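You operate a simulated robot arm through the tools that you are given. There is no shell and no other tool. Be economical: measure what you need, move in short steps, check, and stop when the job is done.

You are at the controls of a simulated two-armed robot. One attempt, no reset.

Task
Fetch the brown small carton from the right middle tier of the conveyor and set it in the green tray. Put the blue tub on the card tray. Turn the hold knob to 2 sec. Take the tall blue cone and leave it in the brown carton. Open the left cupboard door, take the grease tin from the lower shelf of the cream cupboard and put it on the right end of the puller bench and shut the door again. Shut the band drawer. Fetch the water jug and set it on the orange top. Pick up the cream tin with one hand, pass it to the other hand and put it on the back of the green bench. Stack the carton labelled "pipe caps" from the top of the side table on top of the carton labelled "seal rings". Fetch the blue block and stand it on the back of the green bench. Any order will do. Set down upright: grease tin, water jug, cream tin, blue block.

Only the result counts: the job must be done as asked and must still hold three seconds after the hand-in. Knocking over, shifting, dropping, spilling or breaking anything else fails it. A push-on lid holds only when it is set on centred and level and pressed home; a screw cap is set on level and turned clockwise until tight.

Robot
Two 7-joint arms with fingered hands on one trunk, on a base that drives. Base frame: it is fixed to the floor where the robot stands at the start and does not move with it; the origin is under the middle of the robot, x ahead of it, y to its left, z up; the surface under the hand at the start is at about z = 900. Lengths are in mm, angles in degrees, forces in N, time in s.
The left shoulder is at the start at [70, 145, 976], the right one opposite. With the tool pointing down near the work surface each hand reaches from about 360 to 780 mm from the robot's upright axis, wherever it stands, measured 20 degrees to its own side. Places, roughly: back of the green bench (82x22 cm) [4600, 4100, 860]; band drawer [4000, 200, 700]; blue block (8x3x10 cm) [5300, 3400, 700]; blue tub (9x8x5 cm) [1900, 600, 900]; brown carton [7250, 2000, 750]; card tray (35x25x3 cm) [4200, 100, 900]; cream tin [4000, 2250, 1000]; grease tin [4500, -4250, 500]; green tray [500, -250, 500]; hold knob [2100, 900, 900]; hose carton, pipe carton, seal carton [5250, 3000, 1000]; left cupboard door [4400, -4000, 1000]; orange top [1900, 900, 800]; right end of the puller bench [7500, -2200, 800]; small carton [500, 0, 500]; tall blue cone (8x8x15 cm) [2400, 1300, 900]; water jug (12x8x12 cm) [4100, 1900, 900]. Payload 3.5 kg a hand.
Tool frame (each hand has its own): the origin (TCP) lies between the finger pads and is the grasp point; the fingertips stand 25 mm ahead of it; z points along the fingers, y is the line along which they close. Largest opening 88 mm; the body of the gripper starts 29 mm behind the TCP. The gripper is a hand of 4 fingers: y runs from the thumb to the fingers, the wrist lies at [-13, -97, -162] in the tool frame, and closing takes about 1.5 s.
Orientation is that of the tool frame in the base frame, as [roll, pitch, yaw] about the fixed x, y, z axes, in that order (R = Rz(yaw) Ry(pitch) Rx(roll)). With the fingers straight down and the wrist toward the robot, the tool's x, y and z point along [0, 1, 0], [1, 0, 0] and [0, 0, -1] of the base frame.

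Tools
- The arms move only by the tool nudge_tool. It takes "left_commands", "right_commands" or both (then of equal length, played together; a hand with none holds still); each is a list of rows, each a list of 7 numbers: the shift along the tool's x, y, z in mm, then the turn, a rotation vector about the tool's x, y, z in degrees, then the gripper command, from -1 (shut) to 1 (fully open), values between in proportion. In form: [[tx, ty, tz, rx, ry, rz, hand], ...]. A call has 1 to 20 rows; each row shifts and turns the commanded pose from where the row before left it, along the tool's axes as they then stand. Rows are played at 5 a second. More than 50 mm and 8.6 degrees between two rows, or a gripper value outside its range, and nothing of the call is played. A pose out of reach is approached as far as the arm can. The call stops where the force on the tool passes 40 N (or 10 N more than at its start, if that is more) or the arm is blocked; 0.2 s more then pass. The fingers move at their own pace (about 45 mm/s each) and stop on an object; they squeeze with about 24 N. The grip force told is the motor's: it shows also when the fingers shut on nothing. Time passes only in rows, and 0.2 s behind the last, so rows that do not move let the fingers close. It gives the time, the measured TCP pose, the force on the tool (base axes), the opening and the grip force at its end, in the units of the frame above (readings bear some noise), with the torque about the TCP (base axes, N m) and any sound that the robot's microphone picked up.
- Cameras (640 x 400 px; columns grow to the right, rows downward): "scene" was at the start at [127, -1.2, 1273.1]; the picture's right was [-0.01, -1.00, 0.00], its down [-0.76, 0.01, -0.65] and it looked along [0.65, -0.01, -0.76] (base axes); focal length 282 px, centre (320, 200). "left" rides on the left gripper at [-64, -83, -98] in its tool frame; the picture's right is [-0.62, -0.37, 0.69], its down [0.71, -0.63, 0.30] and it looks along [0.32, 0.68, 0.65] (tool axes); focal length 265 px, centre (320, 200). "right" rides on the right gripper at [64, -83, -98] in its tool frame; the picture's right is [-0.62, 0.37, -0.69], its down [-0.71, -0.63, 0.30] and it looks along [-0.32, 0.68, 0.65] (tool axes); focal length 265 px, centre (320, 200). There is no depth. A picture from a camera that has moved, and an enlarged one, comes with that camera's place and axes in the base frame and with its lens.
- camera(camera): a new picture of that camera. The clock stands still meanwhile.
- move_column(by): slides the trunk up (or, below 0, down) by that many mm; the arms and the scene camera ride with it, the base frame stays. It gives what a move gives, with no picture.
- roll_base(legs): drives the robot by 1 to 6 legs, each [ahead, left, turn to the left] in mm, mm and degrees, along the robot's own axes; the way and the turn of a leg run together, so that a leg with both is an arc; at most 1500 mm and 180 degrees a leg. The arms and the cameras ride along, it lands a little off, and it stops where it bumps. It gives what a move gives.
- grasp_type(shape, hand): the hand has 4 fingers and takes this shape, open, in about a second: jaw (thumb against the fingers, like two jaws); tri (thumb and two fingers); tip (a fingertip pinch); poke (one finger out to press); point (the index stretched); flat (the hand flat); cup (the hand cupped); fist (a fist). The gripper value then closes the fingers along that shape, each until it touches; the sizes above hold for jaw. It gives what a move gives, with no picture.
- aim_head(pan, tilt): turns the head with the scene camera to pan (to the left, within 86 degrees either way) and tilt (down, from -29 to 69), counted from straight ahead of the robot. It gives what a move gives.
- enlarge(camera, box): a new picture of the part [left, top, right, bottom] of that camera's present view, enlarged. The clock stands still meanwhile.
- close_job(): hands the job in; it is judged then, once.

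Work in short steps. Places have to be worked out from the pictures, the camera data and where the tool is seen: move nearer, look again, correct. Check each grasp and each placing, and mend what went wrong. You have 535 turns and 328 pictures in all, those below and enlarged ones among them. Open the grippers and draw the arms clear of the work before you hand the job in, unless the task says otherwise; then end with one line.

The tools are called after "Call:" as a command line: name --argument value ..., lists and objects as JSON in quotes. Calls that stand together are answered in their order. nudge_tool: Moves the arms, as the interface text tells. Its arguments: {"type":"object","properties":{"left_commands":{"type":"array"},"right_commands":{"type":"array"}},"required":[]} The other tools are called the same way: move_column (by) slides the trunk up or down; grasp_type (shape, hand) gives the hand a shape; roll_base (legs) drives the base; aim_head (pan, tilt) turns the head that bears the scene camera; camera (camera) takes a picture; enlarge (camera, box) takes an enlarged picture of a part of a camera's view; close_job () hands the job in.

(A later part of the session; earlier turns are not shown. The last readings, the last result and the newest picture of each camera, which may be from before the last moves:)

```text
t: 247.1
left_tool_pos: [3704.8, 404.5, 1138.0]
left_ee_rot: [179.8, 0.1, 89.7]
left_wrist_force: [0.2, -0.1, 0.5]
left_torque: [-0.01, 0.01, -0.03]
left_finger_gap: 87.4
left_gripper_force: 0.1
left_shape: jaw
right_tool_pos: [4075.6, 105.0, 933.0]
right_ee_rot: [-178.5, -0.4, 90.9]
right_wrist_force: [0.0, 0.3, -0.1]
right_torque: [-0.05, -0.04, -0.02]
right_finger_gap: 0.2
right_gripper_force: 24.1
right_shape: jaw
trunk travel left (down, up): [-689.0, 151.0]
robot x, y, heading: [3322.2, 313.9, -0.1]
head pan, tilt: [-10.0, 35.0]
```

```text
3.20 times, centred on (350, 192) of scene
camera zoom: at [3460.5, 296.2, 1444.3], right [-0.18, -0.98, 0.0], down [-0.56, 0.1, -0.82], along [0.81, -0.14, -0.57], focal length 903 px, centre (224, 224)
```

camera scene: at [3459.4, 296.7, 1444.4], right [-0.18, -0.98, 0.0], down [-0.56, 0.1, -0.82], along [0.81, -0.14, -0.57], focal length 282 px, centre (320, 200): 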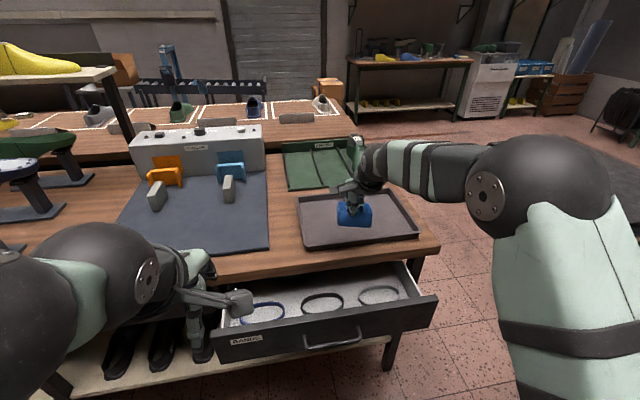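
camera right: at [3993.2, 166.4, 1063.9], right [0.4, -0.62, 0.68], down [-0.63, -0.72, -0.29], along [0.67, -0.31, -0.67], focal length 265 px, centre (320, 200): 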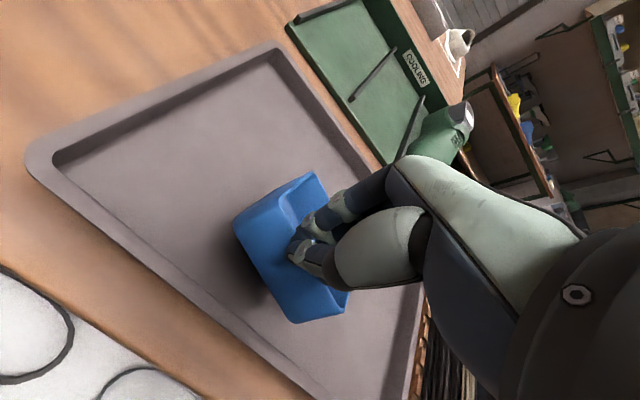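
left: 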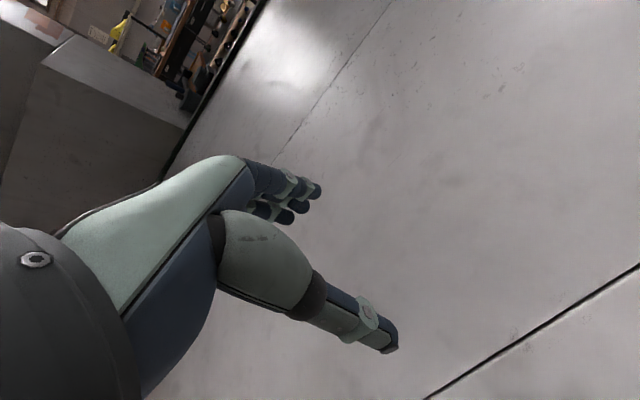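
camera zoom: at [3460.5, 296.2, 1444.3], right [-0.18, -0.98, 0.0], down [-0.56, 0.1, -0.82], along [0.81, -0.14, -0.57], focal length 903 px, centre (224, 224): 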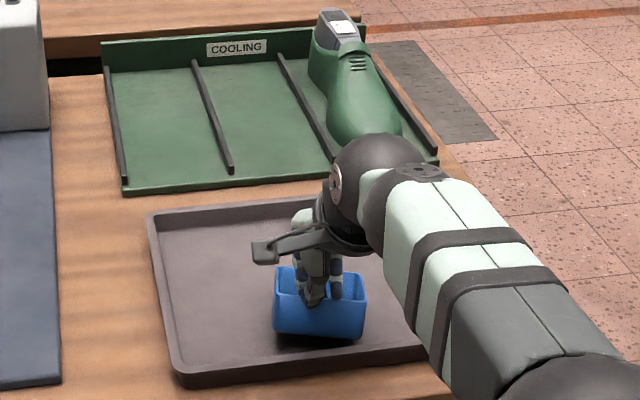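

Almost resting. 3 mm more, then I open slightly and lift off.

Call:
nudge_tool --right_commands '[[0, 0, 3, 0, 0, 0, -1], [0, 0, 2, 0, 0, 0, -1], [0, 0, 0, 0, 0, 0, -1]]'

Call:
enlarge --camera "scene" --box '[250, 130, 450, 255]'

```text
t: 247.9
left_tool_pos: [3703.2, 406.8, 1137.1]
left_ee_rot: [179.9, 0.0, 89.6]
left_wrist_force: [0.2, -0.4, -0.7]
left_torque: [-0.03, 0.01, -0.03]
left_finger_gap: 87.9
left_gripper_force: 0.0
left_shape: jaw
right_tool_pos: [4073.7, 103.9, 926.7]
right_ee_rot: [-178.4, -0.4, 90.9]
right_wrist_force: [-0.9, -0.9, 0.1]
right_torque: [0.0, -0.01, -0.02]
right_finger_gap: 0.0
right_gripper_force: 23.7
right_shape: jaw
trunk travel left (down, up): [-689.0, 151.0]
robot x, y, heading: [3319.6, 313.5, -0.2]
head pan, tilt: [-10.0, 35.0]
```

```text
3.20 times, centred on (350, 192) of scene
camera zoom: at [3460.3, 296.3, 1444.3], right [-0.18, -0.98, 0.0], down [-0.56, 0.1, -0.82], along [0.81, -0.14, -0.57], focal length 903 px, centre (224, 224)
```

zoom: 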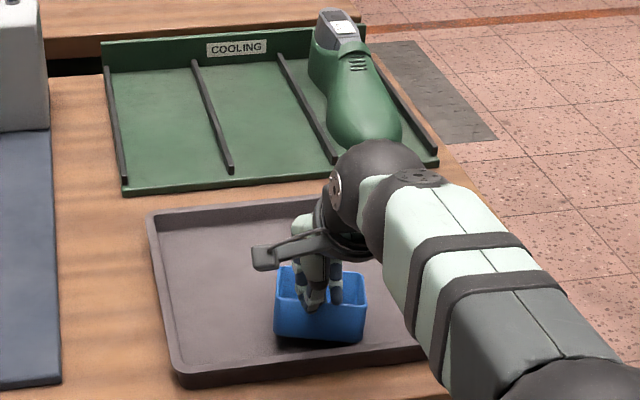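

Call:
nudge_tool --right_commands '[[0, 0, 0, 0, 0, 0, -0.4], [0, 0, 0, 0, 0, 0, 0], [0, 0, 0, 0, 0, 0, 0], [0, 0, 0, 0, 0, 0, 0], [0, 0, -15, 0, 0, 0, 0], [0, 0, -30, 0, 0, 0, 0], [0, 0, -40, 0, 0, 0, 0], [0, 0, -40, 0, 0, 0, 0], [0, -40, -20, 0, 0, 0, 0.5]]'

Call:
enlarge --camera "scene" --box '[250, 130, 450, 255]'

```text
t: 249.9
left_tool_pos: [3700.4, 405.9, 1138.7]
left_ee_rot: [179.5, 0.0, 89.7]
left_wrist_force: [-0.4, -0.2, 1.1]
left_torque: [0.01, -0.03, -0.04]
left_finger_gap: 88.1
left_gripper_force: 0.1
left_shape: jaw
right_tool_pos: [4027.1, 103.5, 1076.8]
right_ee_rot: [-178.9, -0.2, 90.9]
right_wrist_force: [-0.4, -0.5, 0.7]
right_torque: [0.01, -0.05, -0.02]
right_finger_gap: 65.4
right_gripper_force: 0.0
right_shape: jaw
right hand out of reach, approached as far as the arm can: row 8
trunk travel left (down, up): [-689.0, 151.0]
robot x, y, heading: [3321.7, 312.4, -0.1]
head pan, tilt: [-10.0, 35.0]
```

```text
3.20 times, centred on (350, 192) of scene
camera zoom: at [3455.1, 297.0, 1444.7], right [-0.18, -0.98, 0.0], down [-0.56, 0.1, -0.82], along [0.81, -0.14, -0.57], focal length 903 px, centre (224, 224)
```

zoom: 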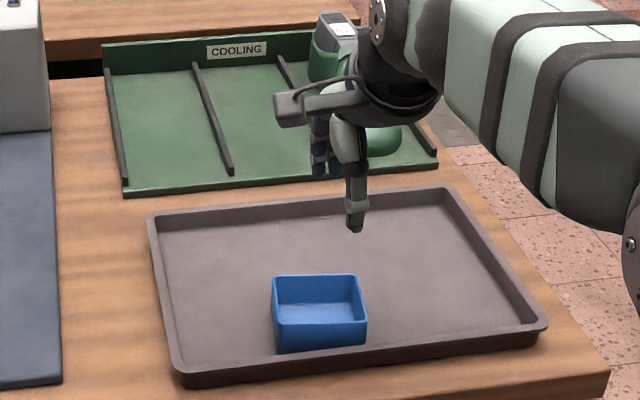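

The blue tub stands flat in the card tray. Next the band drawer: I back off, lower the trunk and make a fist to push its front.

Call:
roll_base --legs '[[-380, 0, 0]]'

Call:
move_column --by -250

Call:
grasp_type --shape "fist" --hand "right"

Call:
camera --camera "scene"

```text
t: 252.3
left_tool_pos: [3329.2, 405.3, 1137.5]
left_ee_rot: [179.8, -0.1, 89.8]
left_wrist_force: [0.8, 0.5, 0.2]
left_torque: [-0.04, -0.04, 0.0]
left_finger_gap: 87.7
left_gripper_force: 0.1
left_shape: jaw
right_tool_pos: [3656.0, 103.9, 1071.8]
right_ee_rot: [-178.4, -0.4, 90.9]
right_wrist_force: [0.0, 0.9, -0.6]
right_torque: [-0.03, 0.01, -0.03]
right_finger_gap: 65.7
right_gripper_force: 0.1
right_shape: jaw
trunk travel left (down, up): [-689.0, 151.0]
robot x, y, heading: [2946.0, 313.4, -0.2]
head pan, tilt: [-10.0, 35.0]
```

```text
t: 254.9
left_tool_pos: [3327.3, 407.4, 887.4]
left_ee_rot: [179.8, 0.0, 89.8]
left_wrist_force: [-0.2, 0.2, 0.0]
left_torque: [0.0, -0.01, 0.0]
left_finger_gap: 87.7
left_gripper_force: 0.1
left_shape: jaw
right_tool_pos: [3654.1, 104.5, 822.5]
right_ee_rot: [-178.3, -0.4, 91.0]
right_wrist_force: [0.0, 1.4, 0.2]
right_torque: [-0.01, 0.01, 0.03]
right_finger_gap: 65.7
right_gripper_force: 0.1
right_shape: jaw
trunk travel left (down, up): [-439.0, 401.0]
robot x, y, heading: [2950.1, 315.7, 0.1]
head pan, tilt: [-10.0, 35.0]
```

```text
t: 255.8
left_tool_pos: [3328.4, 407.0, 887.8]
left_ee_rot: [179.9, -0.1, 89.7]
left_wrist_force: [0.3, -0.5, 0.6]
left_torque: [0.0, 0.02, 0.0]
left_finger_gap: 87.4
left_gripper_force: 0.0
left_shape: jaw
right_tool_pos: [3654.0, 104.1, 822.4]
right_ee_rot: [-178.3, -0.4, 91.0]
right_wrist_force: [0.1, 0.6, 0.1]
right_torque: [-0.01, 0.02, 0.04]
right_finger_gap: 0.0
right_gripper_force: 0.0
right_shape: fist
trunk travel left (down, up): [-439.0, 401.0]
robot x, y, heading: [2945.6, 313.3, -0.1]
head pan, tilt: [-10.0, 35.0]
```

```text
208 pictures are left
camera scene: at [3084.5, 297.1, 1194.2], right [-0.18, -0.98, 0.0], down [-0.56, 0.1, -0.82], along [0.81, -0.14, -0.57], focal length 282 px, centre (320, 200)
```

scene: 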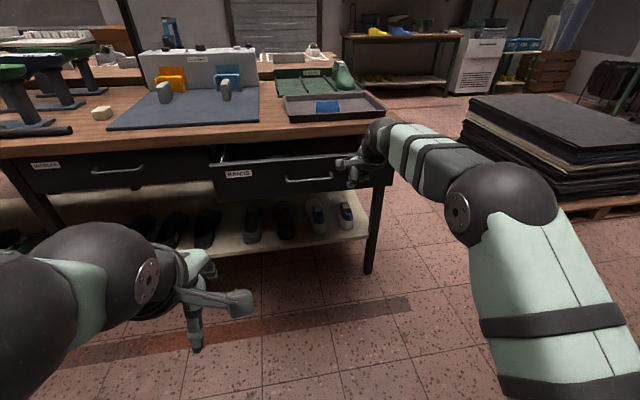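

Triangulating the handle gives x≈3824, z≈752, y≈200. I set the fist at y≈60, z≈765 beside the handle and drive up close.

Call:
nudge_tool --right_commands '[[-22, 0, 28, 0, 0, 0, -1], [-22, 0, 29, 0, 0, 0, -1], [0, 0, 0, 0, 0, 0, -1]]'

Call:
roll_base --legs '[[120, 0, 0]]'

Call:
camera --camera "right"

Call:
camera --camera "scene"

```text
t: 256.6
left_tool_pos: [3329.0, 407.0, 886.8]
left_ee_rot: [179.8, -0.2, 89.9]
left_wrist_force: [-0.8, 0.1, -0.7]
left_torque: [-0.02, 0.02, 0.01]
left_finger_gap: 87.8
left_gripper_force: 0.0
left_shape: jaw
right_tool_pos: [3654.9, 60.8, 765.6]
right_ee_rot: [-178.3, -0.4, 91.0]
right_wrist_force: [0.1, -0.4, 0.2]
right_torque: [0.01, -0.02, 0.0]
right_finger_gap: 0.0
right_gripper_force: 0.0
right_shape: fist
trunk travel left (down, up): [-439.0, 401.0]
robot x, y, heading: [2947.0, 311.2, -0.2]
head pan, tilt: [-10.0, 35.0]
```

```text
t: 257.9
left_tool_pos: [3449.5, 406.9, 888.3]
left_ee_rot: [179.8, 0.0, 89.8]
left_wrist_force: [-0.1, -0.6, 0.0]
left_torque: [0.0, 0.0, -0.02]
left_finger_gap: 87.6
left_gripper_force: 0.1
left_shape: jaw
right_tool_pos: [3775.4, 60.4, 765.8]
right_ee_rot: [-178.4, -0.4, 91.0]
right_wrist_force: [0.3, -0.1, -0.3]
right_torque: [0.0, -0.03, 0.0]
right_finger_gap: 0.0
right_gripper_force: 0.0
right_shape: fist
trunk travel left (down, up): [-439.0, 401.0]
robot x, y, heading: [3069.7, 311.2, 0.0]
head pan, tilt: [-10.0, 35.0]
```

```text
207 pictures are left
camera right: at [3693.4, 122.9, 866.1], right [0.4, -0.62, 0.68], down [-0.63, -0.72, -0.29], along [0.67, -0.31, -0.68], focal length 265 px, centre (320, 200)
```

right: 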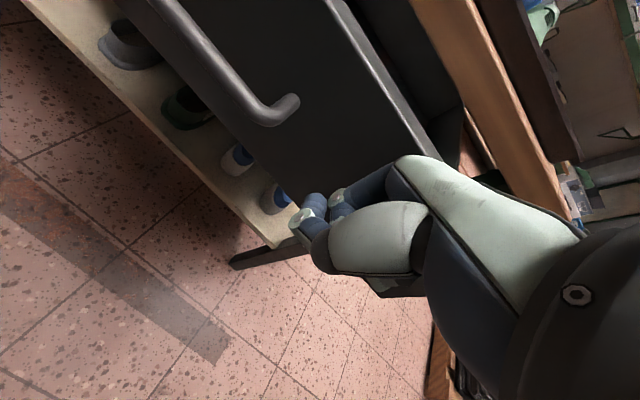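

```text
206 pictures are left
camera scene: at [3206.5, 297.1, 1194.1], right [-0.17, -0.98, 0.0], down [-0.57, 0.1, -0.82], along [0.81, -0.14, -0.57], focal length 282 px, centre (320, 200)
```

scene: 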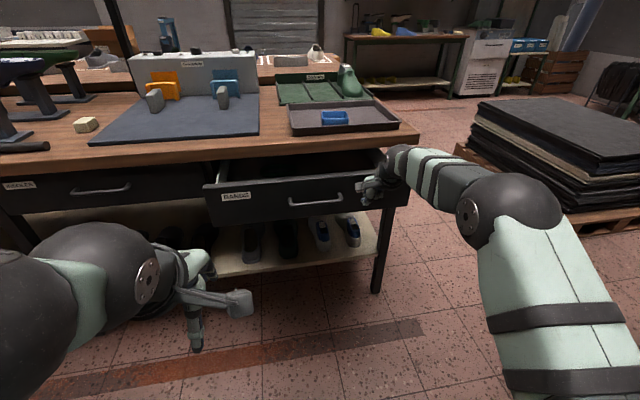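

The fist is in front of the drawer, right of the handle. I push forward.

Call:
nudge_tool --right_commands '[[0, 25, 0, 0, 0, 0, -1], [0, 25, 0, 0, 0, 0, -1], [0, 25, 0, 0, 0, 0, -1], [0, 25, 0, 0, 0, 0, -1], [0, 25, 0, 0, 0, 0, -1]]'

Call:
camera --camera "scene"

```text
t: 259.1
left_tool_pos: [3449.8, 406.2, 886.8]
left_ee_rot: [179.8, 0.0, 89.9]
left_wrist_force: [0.1, -0.1, 0.0]
left_torque: [-0.03, -0.01, 0.01]
left_finger_gap: 87.7
left_gripper_force: 0.1
left_shape: jaw
right_tool_pos: [3820.1, 66.1, 760.3]
right_ee_rot: [-178.5, -0.4, 91.0]
right_wrist_force: [-1.1, 0.7, 0.2]
right_torque: [0.01, -0.02, -0.02]
right_finger_gap: 0.0
right_gripper_force: 0.0
right_shape: fist
right hand out of reach, approached as far as the arm can: row 2, 3, 4, 5
trunk travel left (down, up): [-439.0, 401.0]
robot x, y, heading: [3071.5, 313.9, -0.1]
head pan, tilt: [-10.0, 35.0]
```

```text
205 pictures are left
camera scene: at [3205.5, 297.1, 1194.3], right [-0.17, -0.98, 0.0], down [-0.56, 0.1, -0.82], along [0.81, -0.14, -0.57], focal length 282 px, centre (320, 200)
```

scene: 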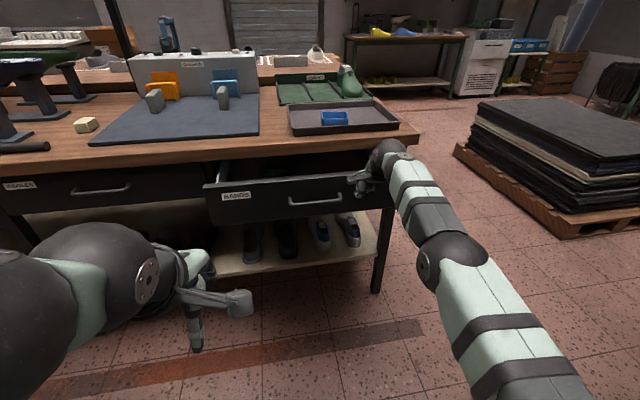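

The arm is fully stretched; I pull it back a little and push by driving the base forward.

Call:
nudge_tool --right_commands '[[0, -40, 0, 0, 0, 0, -1], [0, -40, 0, 0, 0, 0, -1]]'

Call:
roll_base --legs '[[200, 0, 0]]'

Call:
camera --camera "scene"

```text
t: 259.6
left_tool_pos: [3449.7, 404.7, 888.7]
left_ee_rot: [179.9, 0.0, 89.8]
left_wrist_force: [0.1, 0.0, -0.5]
left_torque: [0.02, 0.01, -0.04]
left_finger_gap: 87.9
left_gripper_force: 0.2
left_shape: jaw
right_tool_pos: [3737.7, 65.8, 763.8]
right_ee_rot: [-178.5, -0.5, 90.9]
right_wrist_force: [0.2, -0.5, -0.5]
right_torque: [0.02, -0.03, 0.0]
right_finger_gap: 0.0
right_gripper_force: 0.2
right_shape: fist
trunk travel left (down, up): [-439.0, 401.0]
robot x, y, heading: [3067.0, 310.5, -0.3]
head pan, tilt: [-10.0, 35.0]
```

```text
t: 261.2
left_tool_pos: [3649.0, 405.6, 887.3]
left_ee_rot: [179.8, 0.0, 89.8]
left_wrist_force: [-0.4, 0.0, 0.6]
left_torque: [0.0, -0.02, 0.0]
left_finger_gap: 87.5
left_gripper_force: 0.0
left_shape: jaw
right_tool_pos: [3937.6, 67.2, 761.9]
right_ee_rot: [-178.3, -0.4, 90.9]
right_wrist_force: [-0.4, -0.8, -0.7]
right_torque: [0.01, 0.0, 0.03]
right_finger_gap: 0.1
right_gripper_force: 0.0
right_shape: fist
trunk travel left (down, up): [-439.0, 401.0]
robot x, y, heading: [3269.6, 312.8, -0.3]
head pan, tilt: [-10.0, 35.0]
```

```text
204 pictures are left
camera scene: at [3405.7, 297.0, 1194.1], right [-0.17, -0.98, 0.0], down [-0.57, 0.1, -0.82], along [0.81, -0.14, -0.57], focal length 282 px, centre (320, 200)
```

scene: 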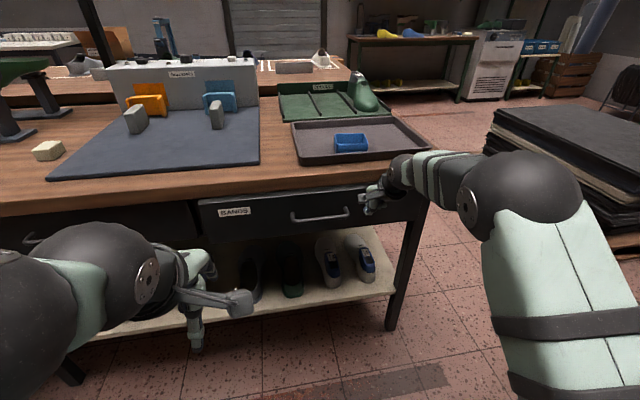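

Nearly shut. I push on 80 mm more.

Call:
roll_base --legs '[[80, 0, 0]]'

Call:
camera --camera "scene"

```text
t: 262.2
left_tool_pos: [3681.4, 407.4, 889.0]
left_ee_rot: [179.5, 0.1, 89.7]
left_wrist_force: [-1.1, -0.2, -0.3]
left_torque: [0.01, 0.01, 0.01]
left_finger_gap: 87.7
left_gripper_force: 0.0
left_shape: jaw
right_tool_pos: [3963.3, 63.9, 763.1]
right_ee_rot: [-176.9, -0.5, 91.2]
right_wrist_force: [-19.8, 2.0, 6.9]
right_torque: [-0.17, -1.26, -0.13]
right_finger_gap: 0.3
right_gripper_force: 0.0
right_shape: fist
trunk travel left (down, up): [-439.0, 401.0]
robot x, y, heading: [3305.4, 309.6, -0.1]
head pan, tilt: [-10.0, 35.0]
stopped in leg 1: the force on the tool passed its limit at 212 N (the readings are from after the stop); the commanded pose is now the measured one
```

```text
203 pictures are left
camera scene: at [3436.3, 297.3, 1194.8], right [-0.18, -0.98, 0.0], down [-0.56, 0.1, -0.82], along [0.81, -0.15, -0.57], focal length 282 px, centre (320, 200)
```

scene: 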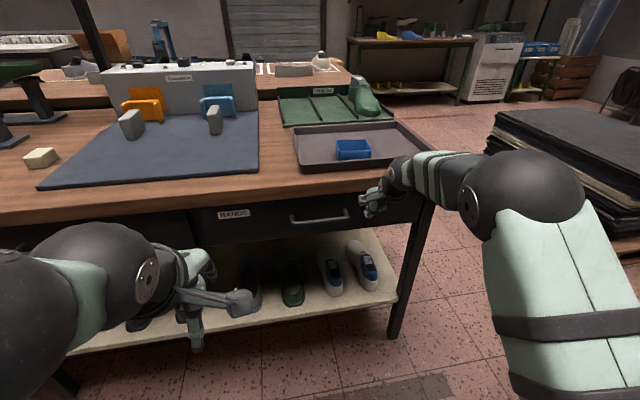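

The drawer hit its stop. I back off and check it.

Call:
roll_base --legs '[[-300, 0, 0]]'

Call:
enlarge --camera "scene" --box '[0, 60, 440, 280]'

```text
t: 264.2
left_tool_pos: [3389.1, 405.9, 888.0]
left_ee_rot: [179.7, 0.0, 89.7]
left_wrist_force: [0.3, -0.3, -0.4]
left_torque: [0.01, 0.02, 0.01]
left_finger_gap: 87.5
left_gripper_force: 0.1
left_shape: jaw
right_tool_pos: [3669.4, 65.6, 759.7]
right_ee_rot: [-176.8, -0.5, 91.0]
right_wrist_force: [0.9, -0.3, 0.4]
right_torque: [-0.01, 0.01, 0.01]
right_finger_gap: 0.0
right_gripper_force: 0.1
right_shape: fist
trunk travel left (down, up): [-439.0, 401.0]
robot x, y, heading: [3007.4, 309.5, -0.2]
head pan, tilt: [-10.0, 35.0]
```

```text
1.45 times, centred on (220, 170) of scene
camera zoom: at [3144.1, 297.4, 1194.3], right [-0.18, -0.98, 0.0], down [-0.56, 0.1, -0.82], along [0.81, -0.15, -0.57], focal length 410 px, centre (466, 244)
```

zoom: 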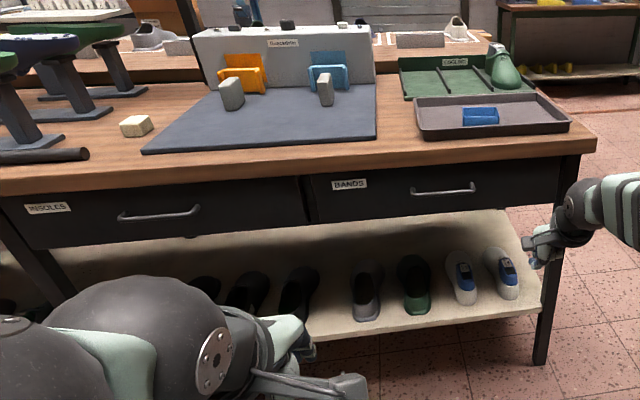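

Drawer shut flush. Now I restore the hand and trunk and move to the water jug near [4100, 1900].

Call:
grasp_type --shape "jaw" --hand "right"

Call:
move_column --by 250

Call:
nudge_tool --right_commands '[[-20, -40, -15, 0, 0, 0, 1], [-20, -40, -15, 0, 0, 0, 1], [-10, -40, -15, 0, 0, 0, 1], [0, -40, -15, 0, 0, 0, 1]]'

Call:
roll_base --legs '[[0, 1500, 0], [80, 100, 0]]'

Call:
aim_head --pan 0 --tilt 30

Call:
camera --camera "scene"

```text
t: 265.1
left_tool_pos: [3389.3, 406.4, 887.6]
left_ee_rot: [179.8, 0.0, 89.8]
left_wrist_force: [0.3, -0.4, -0.5]
left_torque: [0.0, -0.01, 0.01]
left_finger_gap: 87.6
left_gripper_force: 0.1
left_shape: jaw
right_tool_pos: [3669.0, 65.4, 759.6]
right_ee_rot: [-176.8, -0.5, 91.1]
right_wrist_force: [-0.2, 0.0, 0.3]
right_torque: [0.03, -0.01, -0.01]
right_finger_gap: 87.6
right_gripper_force: 0.1
right_shape: jaw
trunk travel left (down, up): [-439.0, 401.0]
robot x, y, heading: [3006.1, 313.4, -0.1]
head pan, tilt: [-10.0, 35.0]
```

```text
t: 267.7
left_tool_pos: [3388.1, 407.0, 1135.9]
left_ee_rot: [-180.0, 0.0, 89.7]
left_wrist_force: [0.7, -1.1, 0.2]
left_torque: [-0.01, 0.01, -0.02]
left_finger_gap: 87.8
left_gripper_force: 0.0
left_shape: jaw
right_tool_pos: [3670.1, 66.1, 1010.2]
right_ee_rot: [-176.9, -0.4, 91.1]
right_wrist_force: [1.0, -0.8, -0.5]
right_torque: [0.01, 0.0, 0.01]
right_finger_gap: 87.7
right_gripper_force: 0.1
right_shape: jaw
trunk travel left (down, up): [-689.0, 151.0]
robot x, y, heading: [3008.1, 312.6, -0.1]
head pan, tilt: [-10.0, 35.0]
```

```text
t: 268.7
left_tool_pos: [3386.4, 406.5, 1138.5]
left_ee_rot: [179.6, 0.1, 89.7]
left_wrist_force: [0.8, -0.2, 0.0]
left_torque: [0.02, 0.0, 0.01]
left_finger_gap: 87.7
left_gripper_force: 0.1
left_shape: jaw
right_tool_pos: [3513.0, 12.6, 1079.5]
right_ee_rot: [-176.9, -0.5, 91.2]
right_wrist_force: [-0.5, -0.7, 0.4]
right_torque: [-0.02, 0.0, -0.01]
right_finger_gap: 87.5
right_gripper_force: 0.1
right_shape: jaw
trunk travel left (down, up): [-689.0, 151.0]
robot x, y, heading: [3008.7, 309.9, -0.3]
head pan, tilt: [-10.0, 35.0]
```

```text
t: 277.0
left_tool_pos: [3469.6, 2003.5, 1136.5]
left_ee_rot: [179.8, -0.1, 89.8]
left_wrist_force: [0.8, -0.1, -0.7]
left_torque: [0.02, 0.0, 0.01]
left_finger_gap: 87.8
left_gripper_force: 0.1
left_shape: jaw
right_tool_pos: [3598.9, 1609.9, 1078.9]
right_ee_rot: [-176.8, -0.6, 91.4]
right_wrist_force: [-0.5, -0.1, 0.4]
right_torque: [0.0, 0.02, 0.02]
right_finger_gap: 87.9
right_gripper_force: 0.0
right_shape: jaw
trunk travel left (down, up): [-689.0, 151.0]
robot x, y, heading: [3091.5, 1908.1, -0.0]
head pan, tilt: [-10.0, 35.0]
```

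```text
t: 277.7
left_tool_pos: [3471.6, 2006.6, 1138.2]
left_ee_rot: [179.9, 0.2, 89.9]
left_wrist_force: [0.4, -0.3, -0.4]
left_torque: [-0.03, -0.01, -0.01]
left_finger_gap: 87.7
left_gripper_force: 0.2
left_shape: jaw
right_tool_pos: [3599.5, 1612.9, 1078.4]
right_ee_rot: [-176.7, -0.5, 91.4]
right_wrist_force: [-0.3, -0.4, 0.6]
right_torque: [0.01, 0.0, -0.02]
right_finger_gap: 87.8
right_gripper_force: 0.0
right_shape: jaw
trunk travel left (down, up): [-689.0, 151.0]
robot x, y, heading: [3092.7, 1911.6, -0.0]
head pan, tilt: [0.0, 30.0]
```

```text
201 pictures are left
camera scene: at [3231.9, 1910.7, 1451.9], right [0.0, -1.0, 0.0], down [-0.5, 0.0, -0.87], along [0.87, 0.0, -0.5], focal length 282 px, centre (320, 200)
```

scene: 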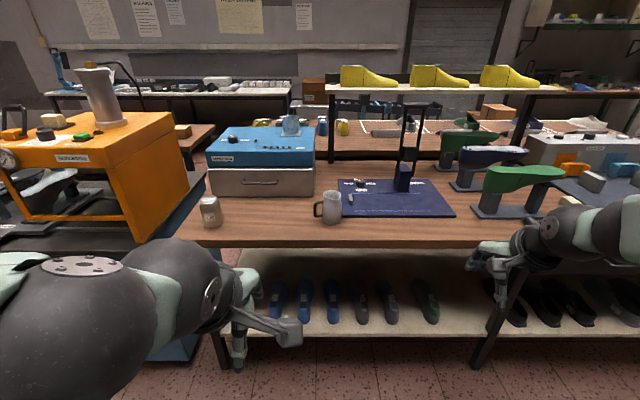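

Call:
enlarge --camera "scene" --box '[180, 100, 420, 250]'

```text
2.67 times, centred on (300, 175) of scene
camera zoom: at [3231.9, 1910.7, 1451.9], right [0.0, -1.0, 0.0], down [-0.5, 0.0, -0.87], along [0.87, 0.0, -0.5], focal length 752 px, centre (373, 267)
```

zoom: 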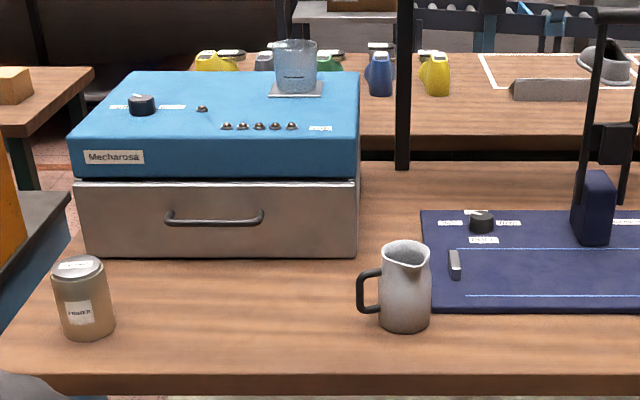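

The water jug (steel, black handle toward the left) stands at about [4070, 1870], base z≈875. I drive nearer and turn the view for a side check.

Call:
roll_base --legs '[[310, 100, 0]]'

Call:
aim_head --pan -5 --tilt 45

Call:
camera --camera "scene"

Call:
camera --camera "right"

```text
t: 279.9
left_tool_pos: [3784.7, 2104.1, 1138.7]
left_ee_rot: [179.8, 0.0, 89.8]
left_wrist_force: [0.2, -0.6, 1.1]
left_torque: [-0.05, 0.01, 0.03]
left_finger_gap: 87.4
left_gripper_force: 0.1
left_shape: jaw
right_tool_pos: [3912.4, 1710.2, 1079.3]
right_ee_rot: [-176.8, -0.6, 91.1]
right_wrist_force: [0.5, -0.4, -1.1]
right_torque: [0.05, -0.01, 0.02]
right_finger_gap: 87.8
right_gripper_force: 0.0
right_shape: jaw
trunk travel left (down, up): [-689.0, 151.0]
robot x, y, heading: [3404.1, 2010.0, -0.2]
head pan, tilt: [0.0, 30.0]
```

```text
t: 280.6
left_tool_pos: [3785.4, 2103.9, 1136.3]
left_ee_rot: [179.8, 0.0, 89.8]
left_wrist_force: [0.0, -0.3, 0.0]
left_torque: [0.01, 0.03, -0.01]
left_finger_gap: 87.6
left_gripper_force: 0.0
left_shape: jaw
right_tool_pos: [3913.4, 1709.9, 1077.3]
right_ee_rot: [-176.8, -0.5, 91.2]
right_wrist_force: [0.1, 0.4, 0.3]
right_torque: [-0.02, 0.04, 0.02]
right_finger_gap: 87.5
right_gripper_force: 0.1
right_shape: jaw
trunk travel left (down, up): [-689.0, 151.0]
robot x, y, heading: [3404.0, 2011.8, 0.0]
head pan, tilt: [-5.0, 45.0]
```

```text
199 pictures are left
camera scene: at [3536.5, 2003.1, 1429.4], right [-0.09, -1.0, 0.0], down [-0.7, 0.06, -0.71], along [0.7, -0.06, -0.71], focal length 282 px, centre (320, 200)
```

scene: 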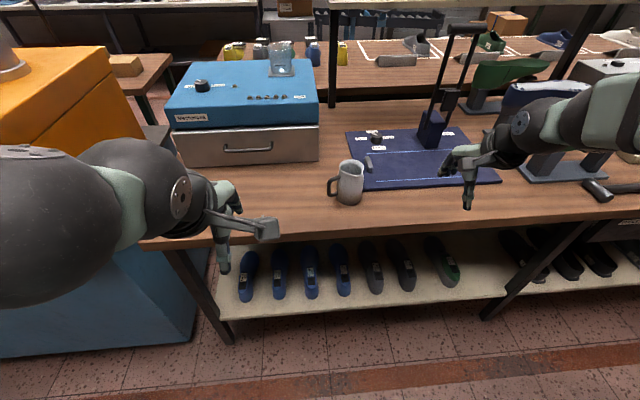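

```text
198 pictures are left
camera right: at [3833.0, 1772.4, 1181.6], right [0.42, -0.62, 0.67], down [-0.63, -0.73, -0.27], along [0.65, -0.3, -0.69], focal length 265 px, centre (320, 200)
```

right: 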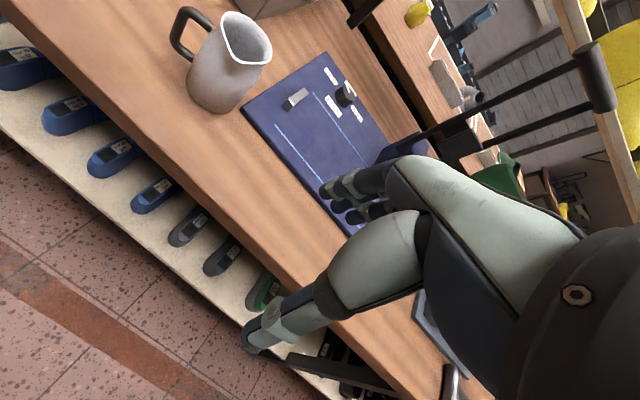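

Triangulation puts the jug's rim centre near [4115, 1869, 965]. I bring the right hand above it.

Call:
nudge_tool --right_commands '[[26, 33, 0, 0, 0, 0, 1], [26, 33, 0, 0, 0, 0, 1], [26, 33, 0, 0, 0, 0, 1], [26, 33, 0, 0, 0, 0, 1], [26, 33, 0, 0, 0, 0, 1], [26, 30, 0, 0, 0, 0, 1], [0, 0, 0, 0, 0, 0, 1]]'

Call:
camera --camera "right"

Call:
enlarge --camera "scene" --box '[270, 90, 430, 210]'

```text
t: 282.2
left_tool_pos: [3783.8, 2102.1, 1137.1]
left_ee_rot: [179.8, 0.0, 89.8]
left_wrist_force: [0.8, 0.9, 0.0]
left_torque: [0.04, -0.02, 0.0]
left_finger_gap: 87.7
left_gripper_force: 0.1
left_shape: jaw
right_tool_pos: [4104.1, 1872.5, 1068.5]
right_ee_rot: [-176.7, -0.6, 91.2]
right_wrist_force: [-0.7, 0.0, 0.5]
right_torque: [0.01, -0.01, -0.01]
right_finger_gap: 87.7
right_gripper_force: 0.0
right_shape: jaw
trunk travel left (down, up): [-689.0, 151.0]
robot x, y, heading: [3407.2, 2009.4, 0.2]
head pan, tilt: [-5.0, 45.0]
```

```text
197 pictures are left
camera right: at [4023.1, 1932.2, 1171.4], right [0.42, -0.62, 0.67], down [-0.63, -0.72, -0.27], along [0.65, -0.3, -0.69], focal length 265 px, centre (320, 200)
```

right: 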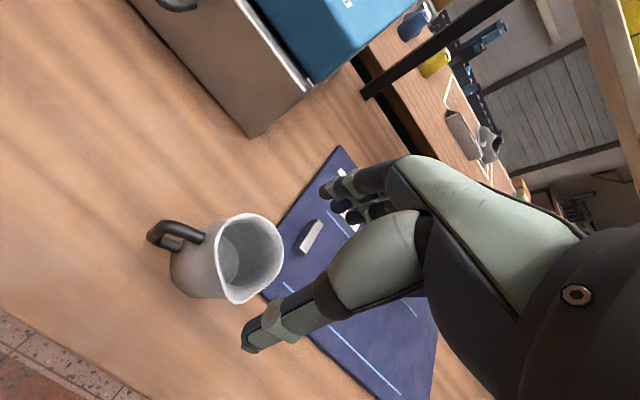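

```text
3.33 times, centred on (350, 150) of scene
camera zoom: at [3535.0, 2002.4, 1429.5], right [-0.09, -1.0, 0.0], down [-0.7, 0.06, -0.71], along [0.7, -0.06, -0.71], focal length 940 px, centre (220, 367)
```

zoom: 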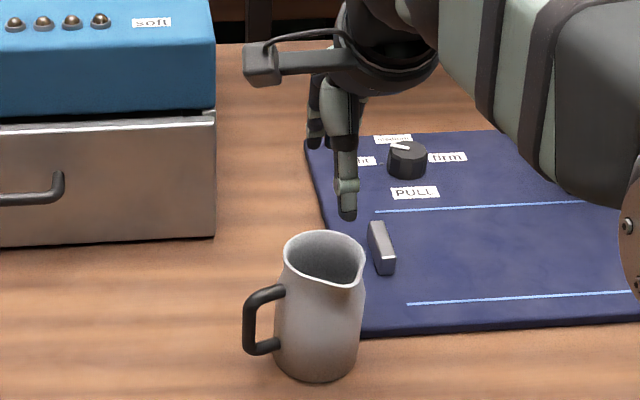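

Rim centre confirmed at [4114, 1868, 964]. I level the hand and descend around the jug.

Call:
nudge_tool --right_commands '[[-4, 10, 20, -3.3, 0, 0, 1], [0, 0, 30, 0, 0, 0, 1], [0, 0, 0, 0, 0, 0, 1]]'

Call:
camera --camera "right"

Call:
enlarge --camera "scene" --box '[270, 90, 430, 210]'

```text
t: 283.0
left_tool_pos: [3785.5, 2103.8, 1137.7]
left_ee_rot: [179.8, 0.0, 89.8]
left_wrist_force: [-0.7, 0.2, -0.5]
left_torque: [-0.02, 0.03, 0.0]
left_finger_gap: 87.6
left_gripper_force: 0.1
left_shape: jaw
right_tool_pos: [4113.6, 1868.2, 1018.0]
right_ee_rot: [179.9, -0.5, 91.2]
right_wrist_force: [0.5, 0.5, 0.1]
right_torque: [0.02, 0.0, 0.02]
right_finger_gap: 87.7
right_gripper_force: 0.0
right_shape: jaw
trunk travel left (down, up): [-689.0, 151.0]
robot x, y, heading: [3404.6, 2010.1, 0.0]
head pan, tilt: [-5.0, 45.0]
```

```text
195 pictures are left
camera right: at [4026.9, 1929.2, 1116.5], right [0.38, -0.62, 0.69], down [-0.61, -0.72, -0.31], along [0.69, -0.3, -0.66], focal length 265 px, centre (320, 200)
```

right: 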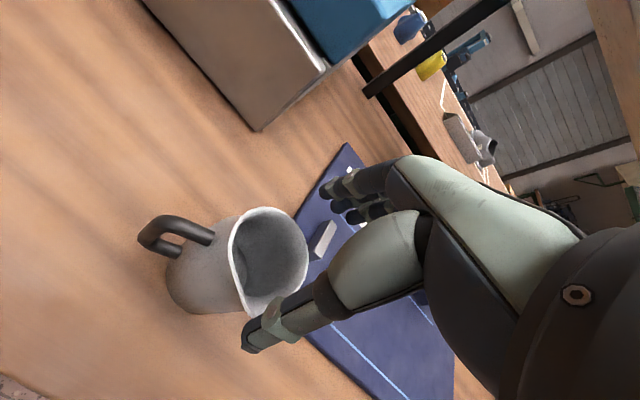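

```text
3.33 times, centred on (350, 150) of scene
camera zoom: at [3535.4, 2003.1, 1429.5], right [-0.09, -1.0, 0.0], down [-0.7, 0.06, -0.71], along [0.7, -0.06, -0.71], focal length 940 px, centre (220, 367)
```

zoom: 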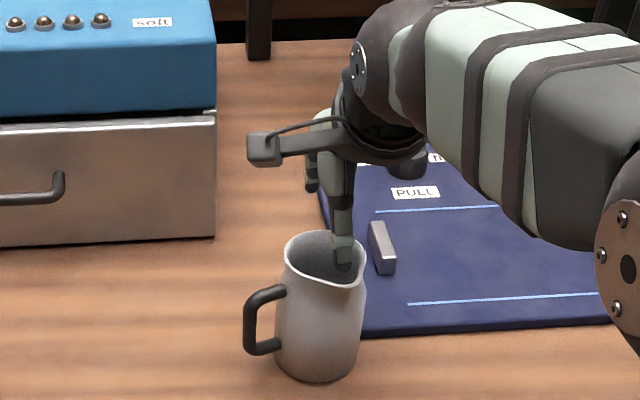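

I shift 5 mm toward me to centre on the rim and lower to z≈945.

Call:
nudge_tool --right_commands '[[0, -5, 10, 0, 0, 0, 1], [0, 0, 20, 0, 0, 0, 1], [0, 0, 20, 0, 0, 0, 1], [0, 0, 20, 0, 0, 0, 1], [0, 0, 0, 0, 0, 0, 1]]'

Call:
camera --camera "right"

Call:
enlarge --camera "scene" --box '[270, 90, 430, 210]'

```text
t: 284.2
left_tool_pos: [3785.1, 2103.5, 1137.8]
left_ee_rot: [179.8, 0.0, 89.7]
left_wrist_force: [-0.7, -0.1, -0.3]
left_torque: [0.0, 0.02, -0.08]
left_finger_gap: 87.6
left_gripper_force: 0.1
left_shape: jaw
right_tool_pos: [4107.1, 1868.0, 948.8]
right_ee_rot: [179.8, -0.6, 91.3]
right_wrist_force: [1.1, -0.2, 1.2]
right_torque: [-0.02, -0.02, -0.02]
right_finger_gap: 87.9
right_gripper_force: 0.0
right_shape: jaw
trunk travel left (down, up): [-689.0, 151.0]
robot x, y, heading: [3404.7, 2010.2, 0.1]
head pan, tilt: [-5.0, 45.0]
```

```text
193 pictures are left
camera right: at [4021.8, 1929.2, 1046.8], right [0.38, -0.62, 0.69], down [-0.61, -0.72, -0.31], along [0.69, -0.3, -0.66], focal length 265 px, centre (320, 200)
```

right: 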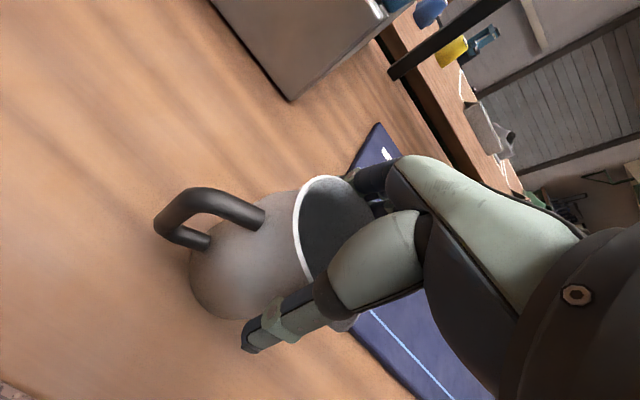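

```text
3.33 times, centred on (350, 150) of scene
camera zoom: at [3535.7, 2003.1, 1429.4], right [-0.09, -1.0, 0.0], down [-0.7, 0.06, -0.71], along [0.7, -0.06, -0.71], focal length 940 px, centre (220, 367)
```

zoom: 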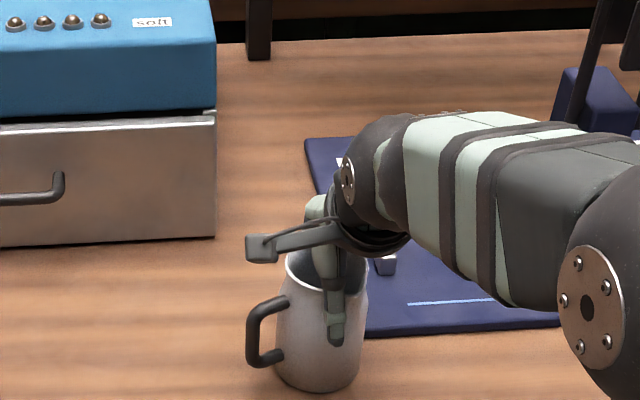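

Thumb in front, fingers behind, no load. I close on the jug.

Call:
nudge_tool --right_commands '[[0, 0, 0, 0, 0, 0, 0.5], [0, 0, 0, 0, 0, 0, 0], [0, 0, 0, 0, 0, 0, -1], [0, 0, 0, 0, 0, 0, -1], [0, 0, 0, 0, 0, 0, -1], [0, 0, 0, 0, 0, 0, -1]]'

Call:
camera --camera "right"

```text
t: 285.6
left_tool_pos: [3784.7, 2103.9, 1138.0]
left_ee_rot: [179.7, 0.0, 89.9]
left_wrist_force: [0.3, -0.6, 1.0]
left_torque: [-0.04, 0.01, 0.01]
left_finger_gap: 87.6
left_gripper_force: 0.0
left_shape: jaw
right_tool_pos: [4107.9, 1866.6, 948.1]
right_ee_rot: [179.9, -0.4, 91.2]
right_wrist_force: [-0.1, -0.1, 0.4]
right_torque: [0.0, 0.09, 0.02]
right_finger_gap: 61.4
right_gripper_force: 23.9
right_shape: jaw
trunk travel left (down, up): [-689.0, 151.0]
robot x, y, heading: [3406.3, 2013.8, -0.2]
head pan, tilt: [-5.0, 45.0]
```

```text
191 pictures are left
camera right: at [4021.7, 1929.0, 1046.9], right [0.38, -0.62, 0.69], down [-0.61, -0.72, -0.31], along [0.69, -0.3, -0.66], focal length 265 px, centre (320, 200)
```

right: 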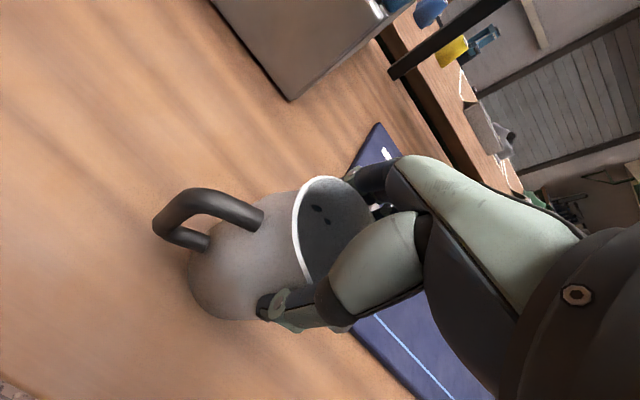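

Held at 61 mm. I lift it slowly.

Call:
nudge_tool --right_commands '[[0, 0, -10, 0, 0, 0, -1], [0, 0, -25, 0, 0, 0, -1], [0, 0, -30, 0, 0, 0, -1], [0, 0, -30, 0, 0, 0, -1], [0, 0, -25, 0, 0, 0, -1], [0, 0, 0, 0, 0, 0, -1]]'

Call:
camera --camera "scene"

```text
t: 287.0
left_tool_pos: [3786.0, 2103.3, 1137.5]
left_ee_rot: [180.0, 0.0, 89.8]
left_wrist_force: [0.4, 0.8, -0.2]
left_torque: [-0.03, 0.01, 0.0]
left_finger_gap: 87.7
left_gripper_force: 0.1
left_shape: jaw
right_tool_pos: [4108.3, 1865.9, 1068.3]
right_ee_rot: [179.9, -0.4, 91.3]
right_wrist_force: [0.2, 0.1, -2.7]
right_torque: [-0.02, 0.01, 0.0]
right_finger_gap: 61.5
right_gripper_force: 23.8
right_shape: jaw
trunk travel left (down, up): [-689.0, 151.0]
robot x, y, heading: [3404.4, 2010.5, 0.1]
head pan, tilt: [-5.0, 45.0]
```

```text
190 pictures are left
camera scene: at [3536.9, 2002.8, 1429.3], right [-0.09, -1.0, 0.0], down [-0.7, 0.06, -0.71], along [0.7, -0.06, -0.71], focal length 282 px, centre (320, 200)
```

scene: 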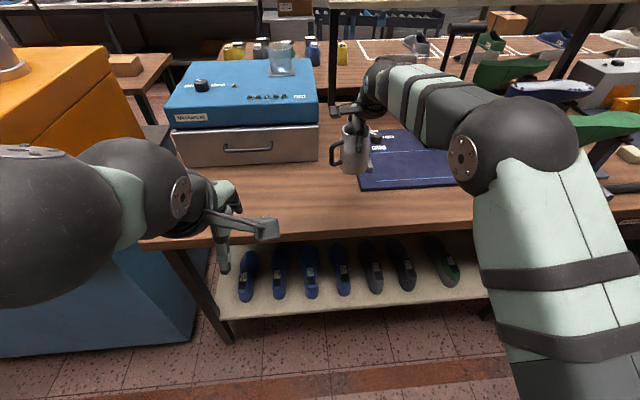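

Jug is held (0.27 kg). I back off, drive along the aisle to y≈540, and turn right by 180° to face the orange desk.

Call:
roll_base --legs '[[-380, 0, 0], [0, -1470, 0], [0, 0, -90], [0, 0, -90]]'

Call:
aim_head --pan -15 --tilt 42

Call:
camera --camera "scene"

```text
t: 304.0
left_tool_pos: [2651.8, 426.8, 1136.4]
left_ee_rot: [179.9, 0.0, -88.2]
left_wrist_force: [-0.8, 0.1, 0.0]
left_torque: [-0.04, -0.02, 0.02]
left_finger_gap: 87.7
left_gripper_force: 0.0
left_shape: jaw
right_tool_pos: [2320.8, 653.5, 1068.3]
right_ee_rot: [-180.0, -0.5, -86.8]
right_wrist_force: [0.2, 0.4, -2.1]
right_torque: [0.03, 0.02, -0.02]
right_finger_gap: 60.8
right_gripper_force: 23.9
right_shape: jaw
trunk travel left (down, up): [-689.0, 151.0]
robot x, y, heading: [3032.0, 533.0, -177.8]
head pan, tilt: [-5.0, 45.0]
```

```text
t: 304.7
left_tool_pos: [2651.4, 429.5, 1137.6]
left_ee_rot: [179.7, -0.1, -88.2]
left_wrist_force: [-0.1, 0.1, 1.1]
left_torque: [0.0, -0.01, -0.02]
left_finger_gap: 87.7
left_gripper_force: 0.1
left_shape: jaw
right_tool_pos: [2321.4, 654.3, 1068.4]
right_ee_rot: [-179.9, -0.5, -86.9]
right_wrist_force: [-0.3, 0.0, -1.9]
right_torque: [-0.04, 0.03, 0.02]
right_finger_gap: 60.7
right_gripper_force: 24.3
right_shape: jaw
trunk travel left (down, up): [-689.0, 151.0]
robot x, y, heading: [3026.3, 533.1, -177.9]
head pan, tilt: [-15.0, 42.0]
```

```text
189 pictures are left
camera scene: at [2896.2, 551.4, 1433.7], right [0.23, 0.97, 0.0], down [0.65, -0.15, -0.74], along [-0.72, 0.17, -0.67], focal length 282 px, centre (320, 200)
```

scene: 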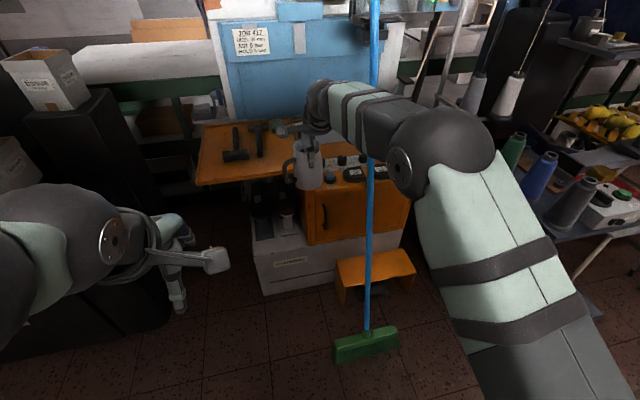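

The broom stays clear of the elbow. I straighten the heading and advance 230 mm, 55 mm right, then look at the landing spot.

Call:
roll_base --legs '[[0, 0, -2.1], [230, -55, 0]]'

Call:
camera --camera "right"

Call:
enlarge --camera "scene" --box '[180, 80, 420, 230]'

```text
t: 306.8
left_tool_pos: [2419.4, 496.3, 1137.2]
left_ee_rot: [179.8, -0.1, -90.3]
left_wrist_force: [0.0, -0.6, 0.1]
left_torque: [-0.02, -0.02, -0.04]
left_finger_gap: 87.5
left_gripper_force: 0.0
left_shape: jaw
right_tool_pos: [2098.0, 733.3, 1069.5]
right_ee_rot: [179.9, -0.5, -88.8]
right_wrist_force: [0.2, 0.0, -2.2]
right_torque: [0.03, 0.01, 0.0]
right_finger_gap: 60.5
right_gripper_force: 24.1
right_shape: jaw
trunk travel left (down, up): [-689.0, 151.0]
robot x, y, heading: [2798.0, 591.9, 179.8]
head pan, tilt: [-15.0, 42.0]
```

```text
188 pictures are left
camera right: at [2180.8, 672.3, 1167.6], right [-0.38, 0.62, 0.69], down [0.62, 0.72, -0.31], along [-0.69, 0.3, -0.66], focal length 265 px, centre (320, 200)
```

right: 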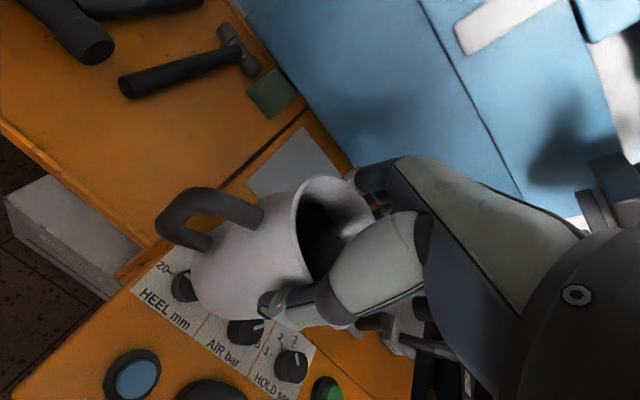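

```text
2.67 times, centred on (300, 155) of scene
camera zoom: at [2668.4, 611.1, 1433.8], right [0.26, 0.97, 0.0], down [0.65, -0.17, -0.74], along [-0.72, 0.19, -0.67], focal length 752 px, centre (373, 320)
```

zoom: 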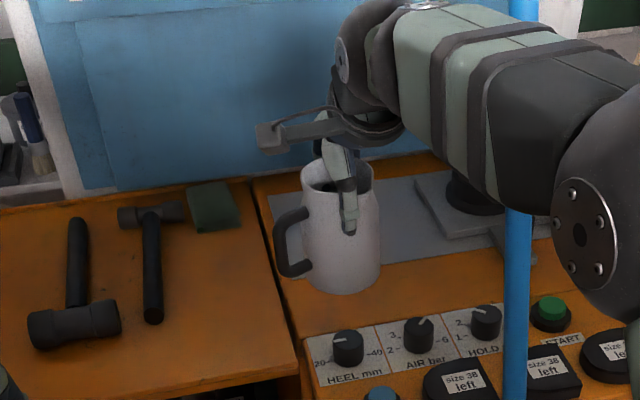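

The hold pointer clearly reads 2. The free orange strip behind the dials is about x 1957–2050. I drive 93 mm forward and 27 mm right to bring the jug over it.

Call:
roll_base --legs '[[93, -27, 0]]'

Call:
enlarge --camera "scene" --box '[180, 80, 420, 230]'

Call:
camera --camera "right"

```text
t: 308.1
left_tool_pos: [2322.4, 525.8, 1136.9]
left_ee_rot: [180.0, 0.0, -90.3]
left_wrist_force: [-0.7, 0.3, -0.8]
left_torque: [-0.01, -0.04, 0.0]
left_finger_gap: 87.6
left_gripper_force: 0.0
left_shape: jaw
right_tool_pos: [2002.0, 762.6, 1063.8]
right_ee_rot: [-179.6, -0.6, -88.8]
right_wrist_force: [-0.7, 0.4, -2.8]
right_torque: [0.02, -0.03, -0.01]
right_finger_gap: 60.9
right_gripper_force: 24.2
right_shape: jaw
trunk travel left (down, up): [-689.0, 151.0]
robot x, y, heading: [2706.1, 617.1, 179.8]
head pan, tilt: [-15.0, 42.0]
stopped in leg 1: the robot was blocked; the commanded pose is now the measured one
```

```text
2.67 times, centred on (300, 155) of scene
camera zoom: at [2570.0, 639.6, 1433.2], right [0.26, 0.97, 0.0], down [0.65, -0.18, -0.74], along [-0.71, 0.19, -0.67], focal length 752 px, centre (373, 320)
```

zoom: 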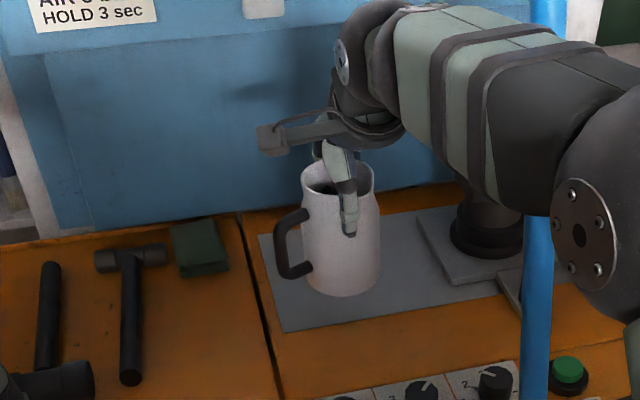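

```text
185 pictures are left
camera right: at [2083.6, 700.7, 1163.7], right [-0.39, 0.62, 0.68], down [0.62, 0.72, -0.31], along [-0.69, 0.3, -0.66], focal length 265 px, centre (320, 200)
```

right: 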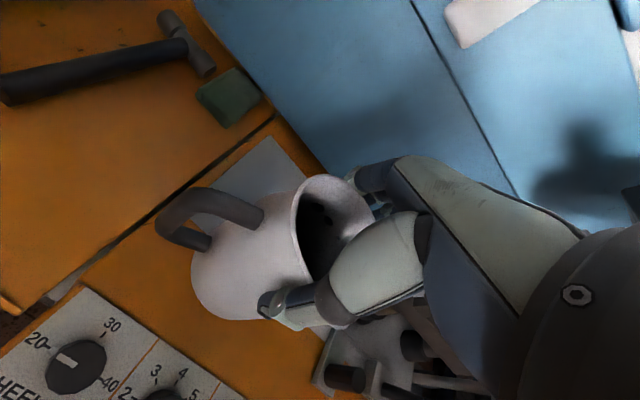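

The base reports a block at the end. I look at the whole scene.

Call:
camera --camera "scene"

```text
184 pictures are left
camera scene: at [2570.0, 639.6, 1433.2], right [0.26, 0.97, 0.0], down [0.65, -0.18, -0.74], along [-0.71, 0.19, -0.67], focal length 282 px, centre (320, 200)
```

scene: 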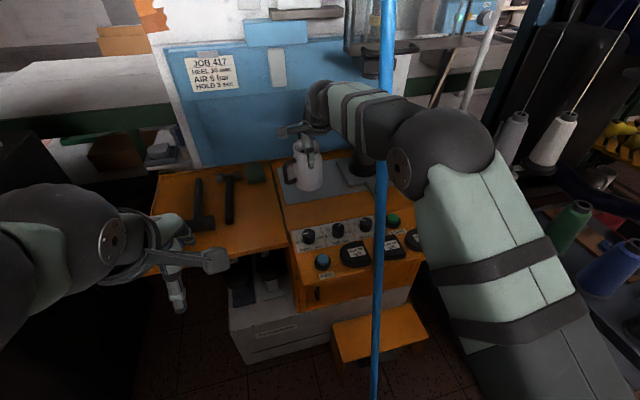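

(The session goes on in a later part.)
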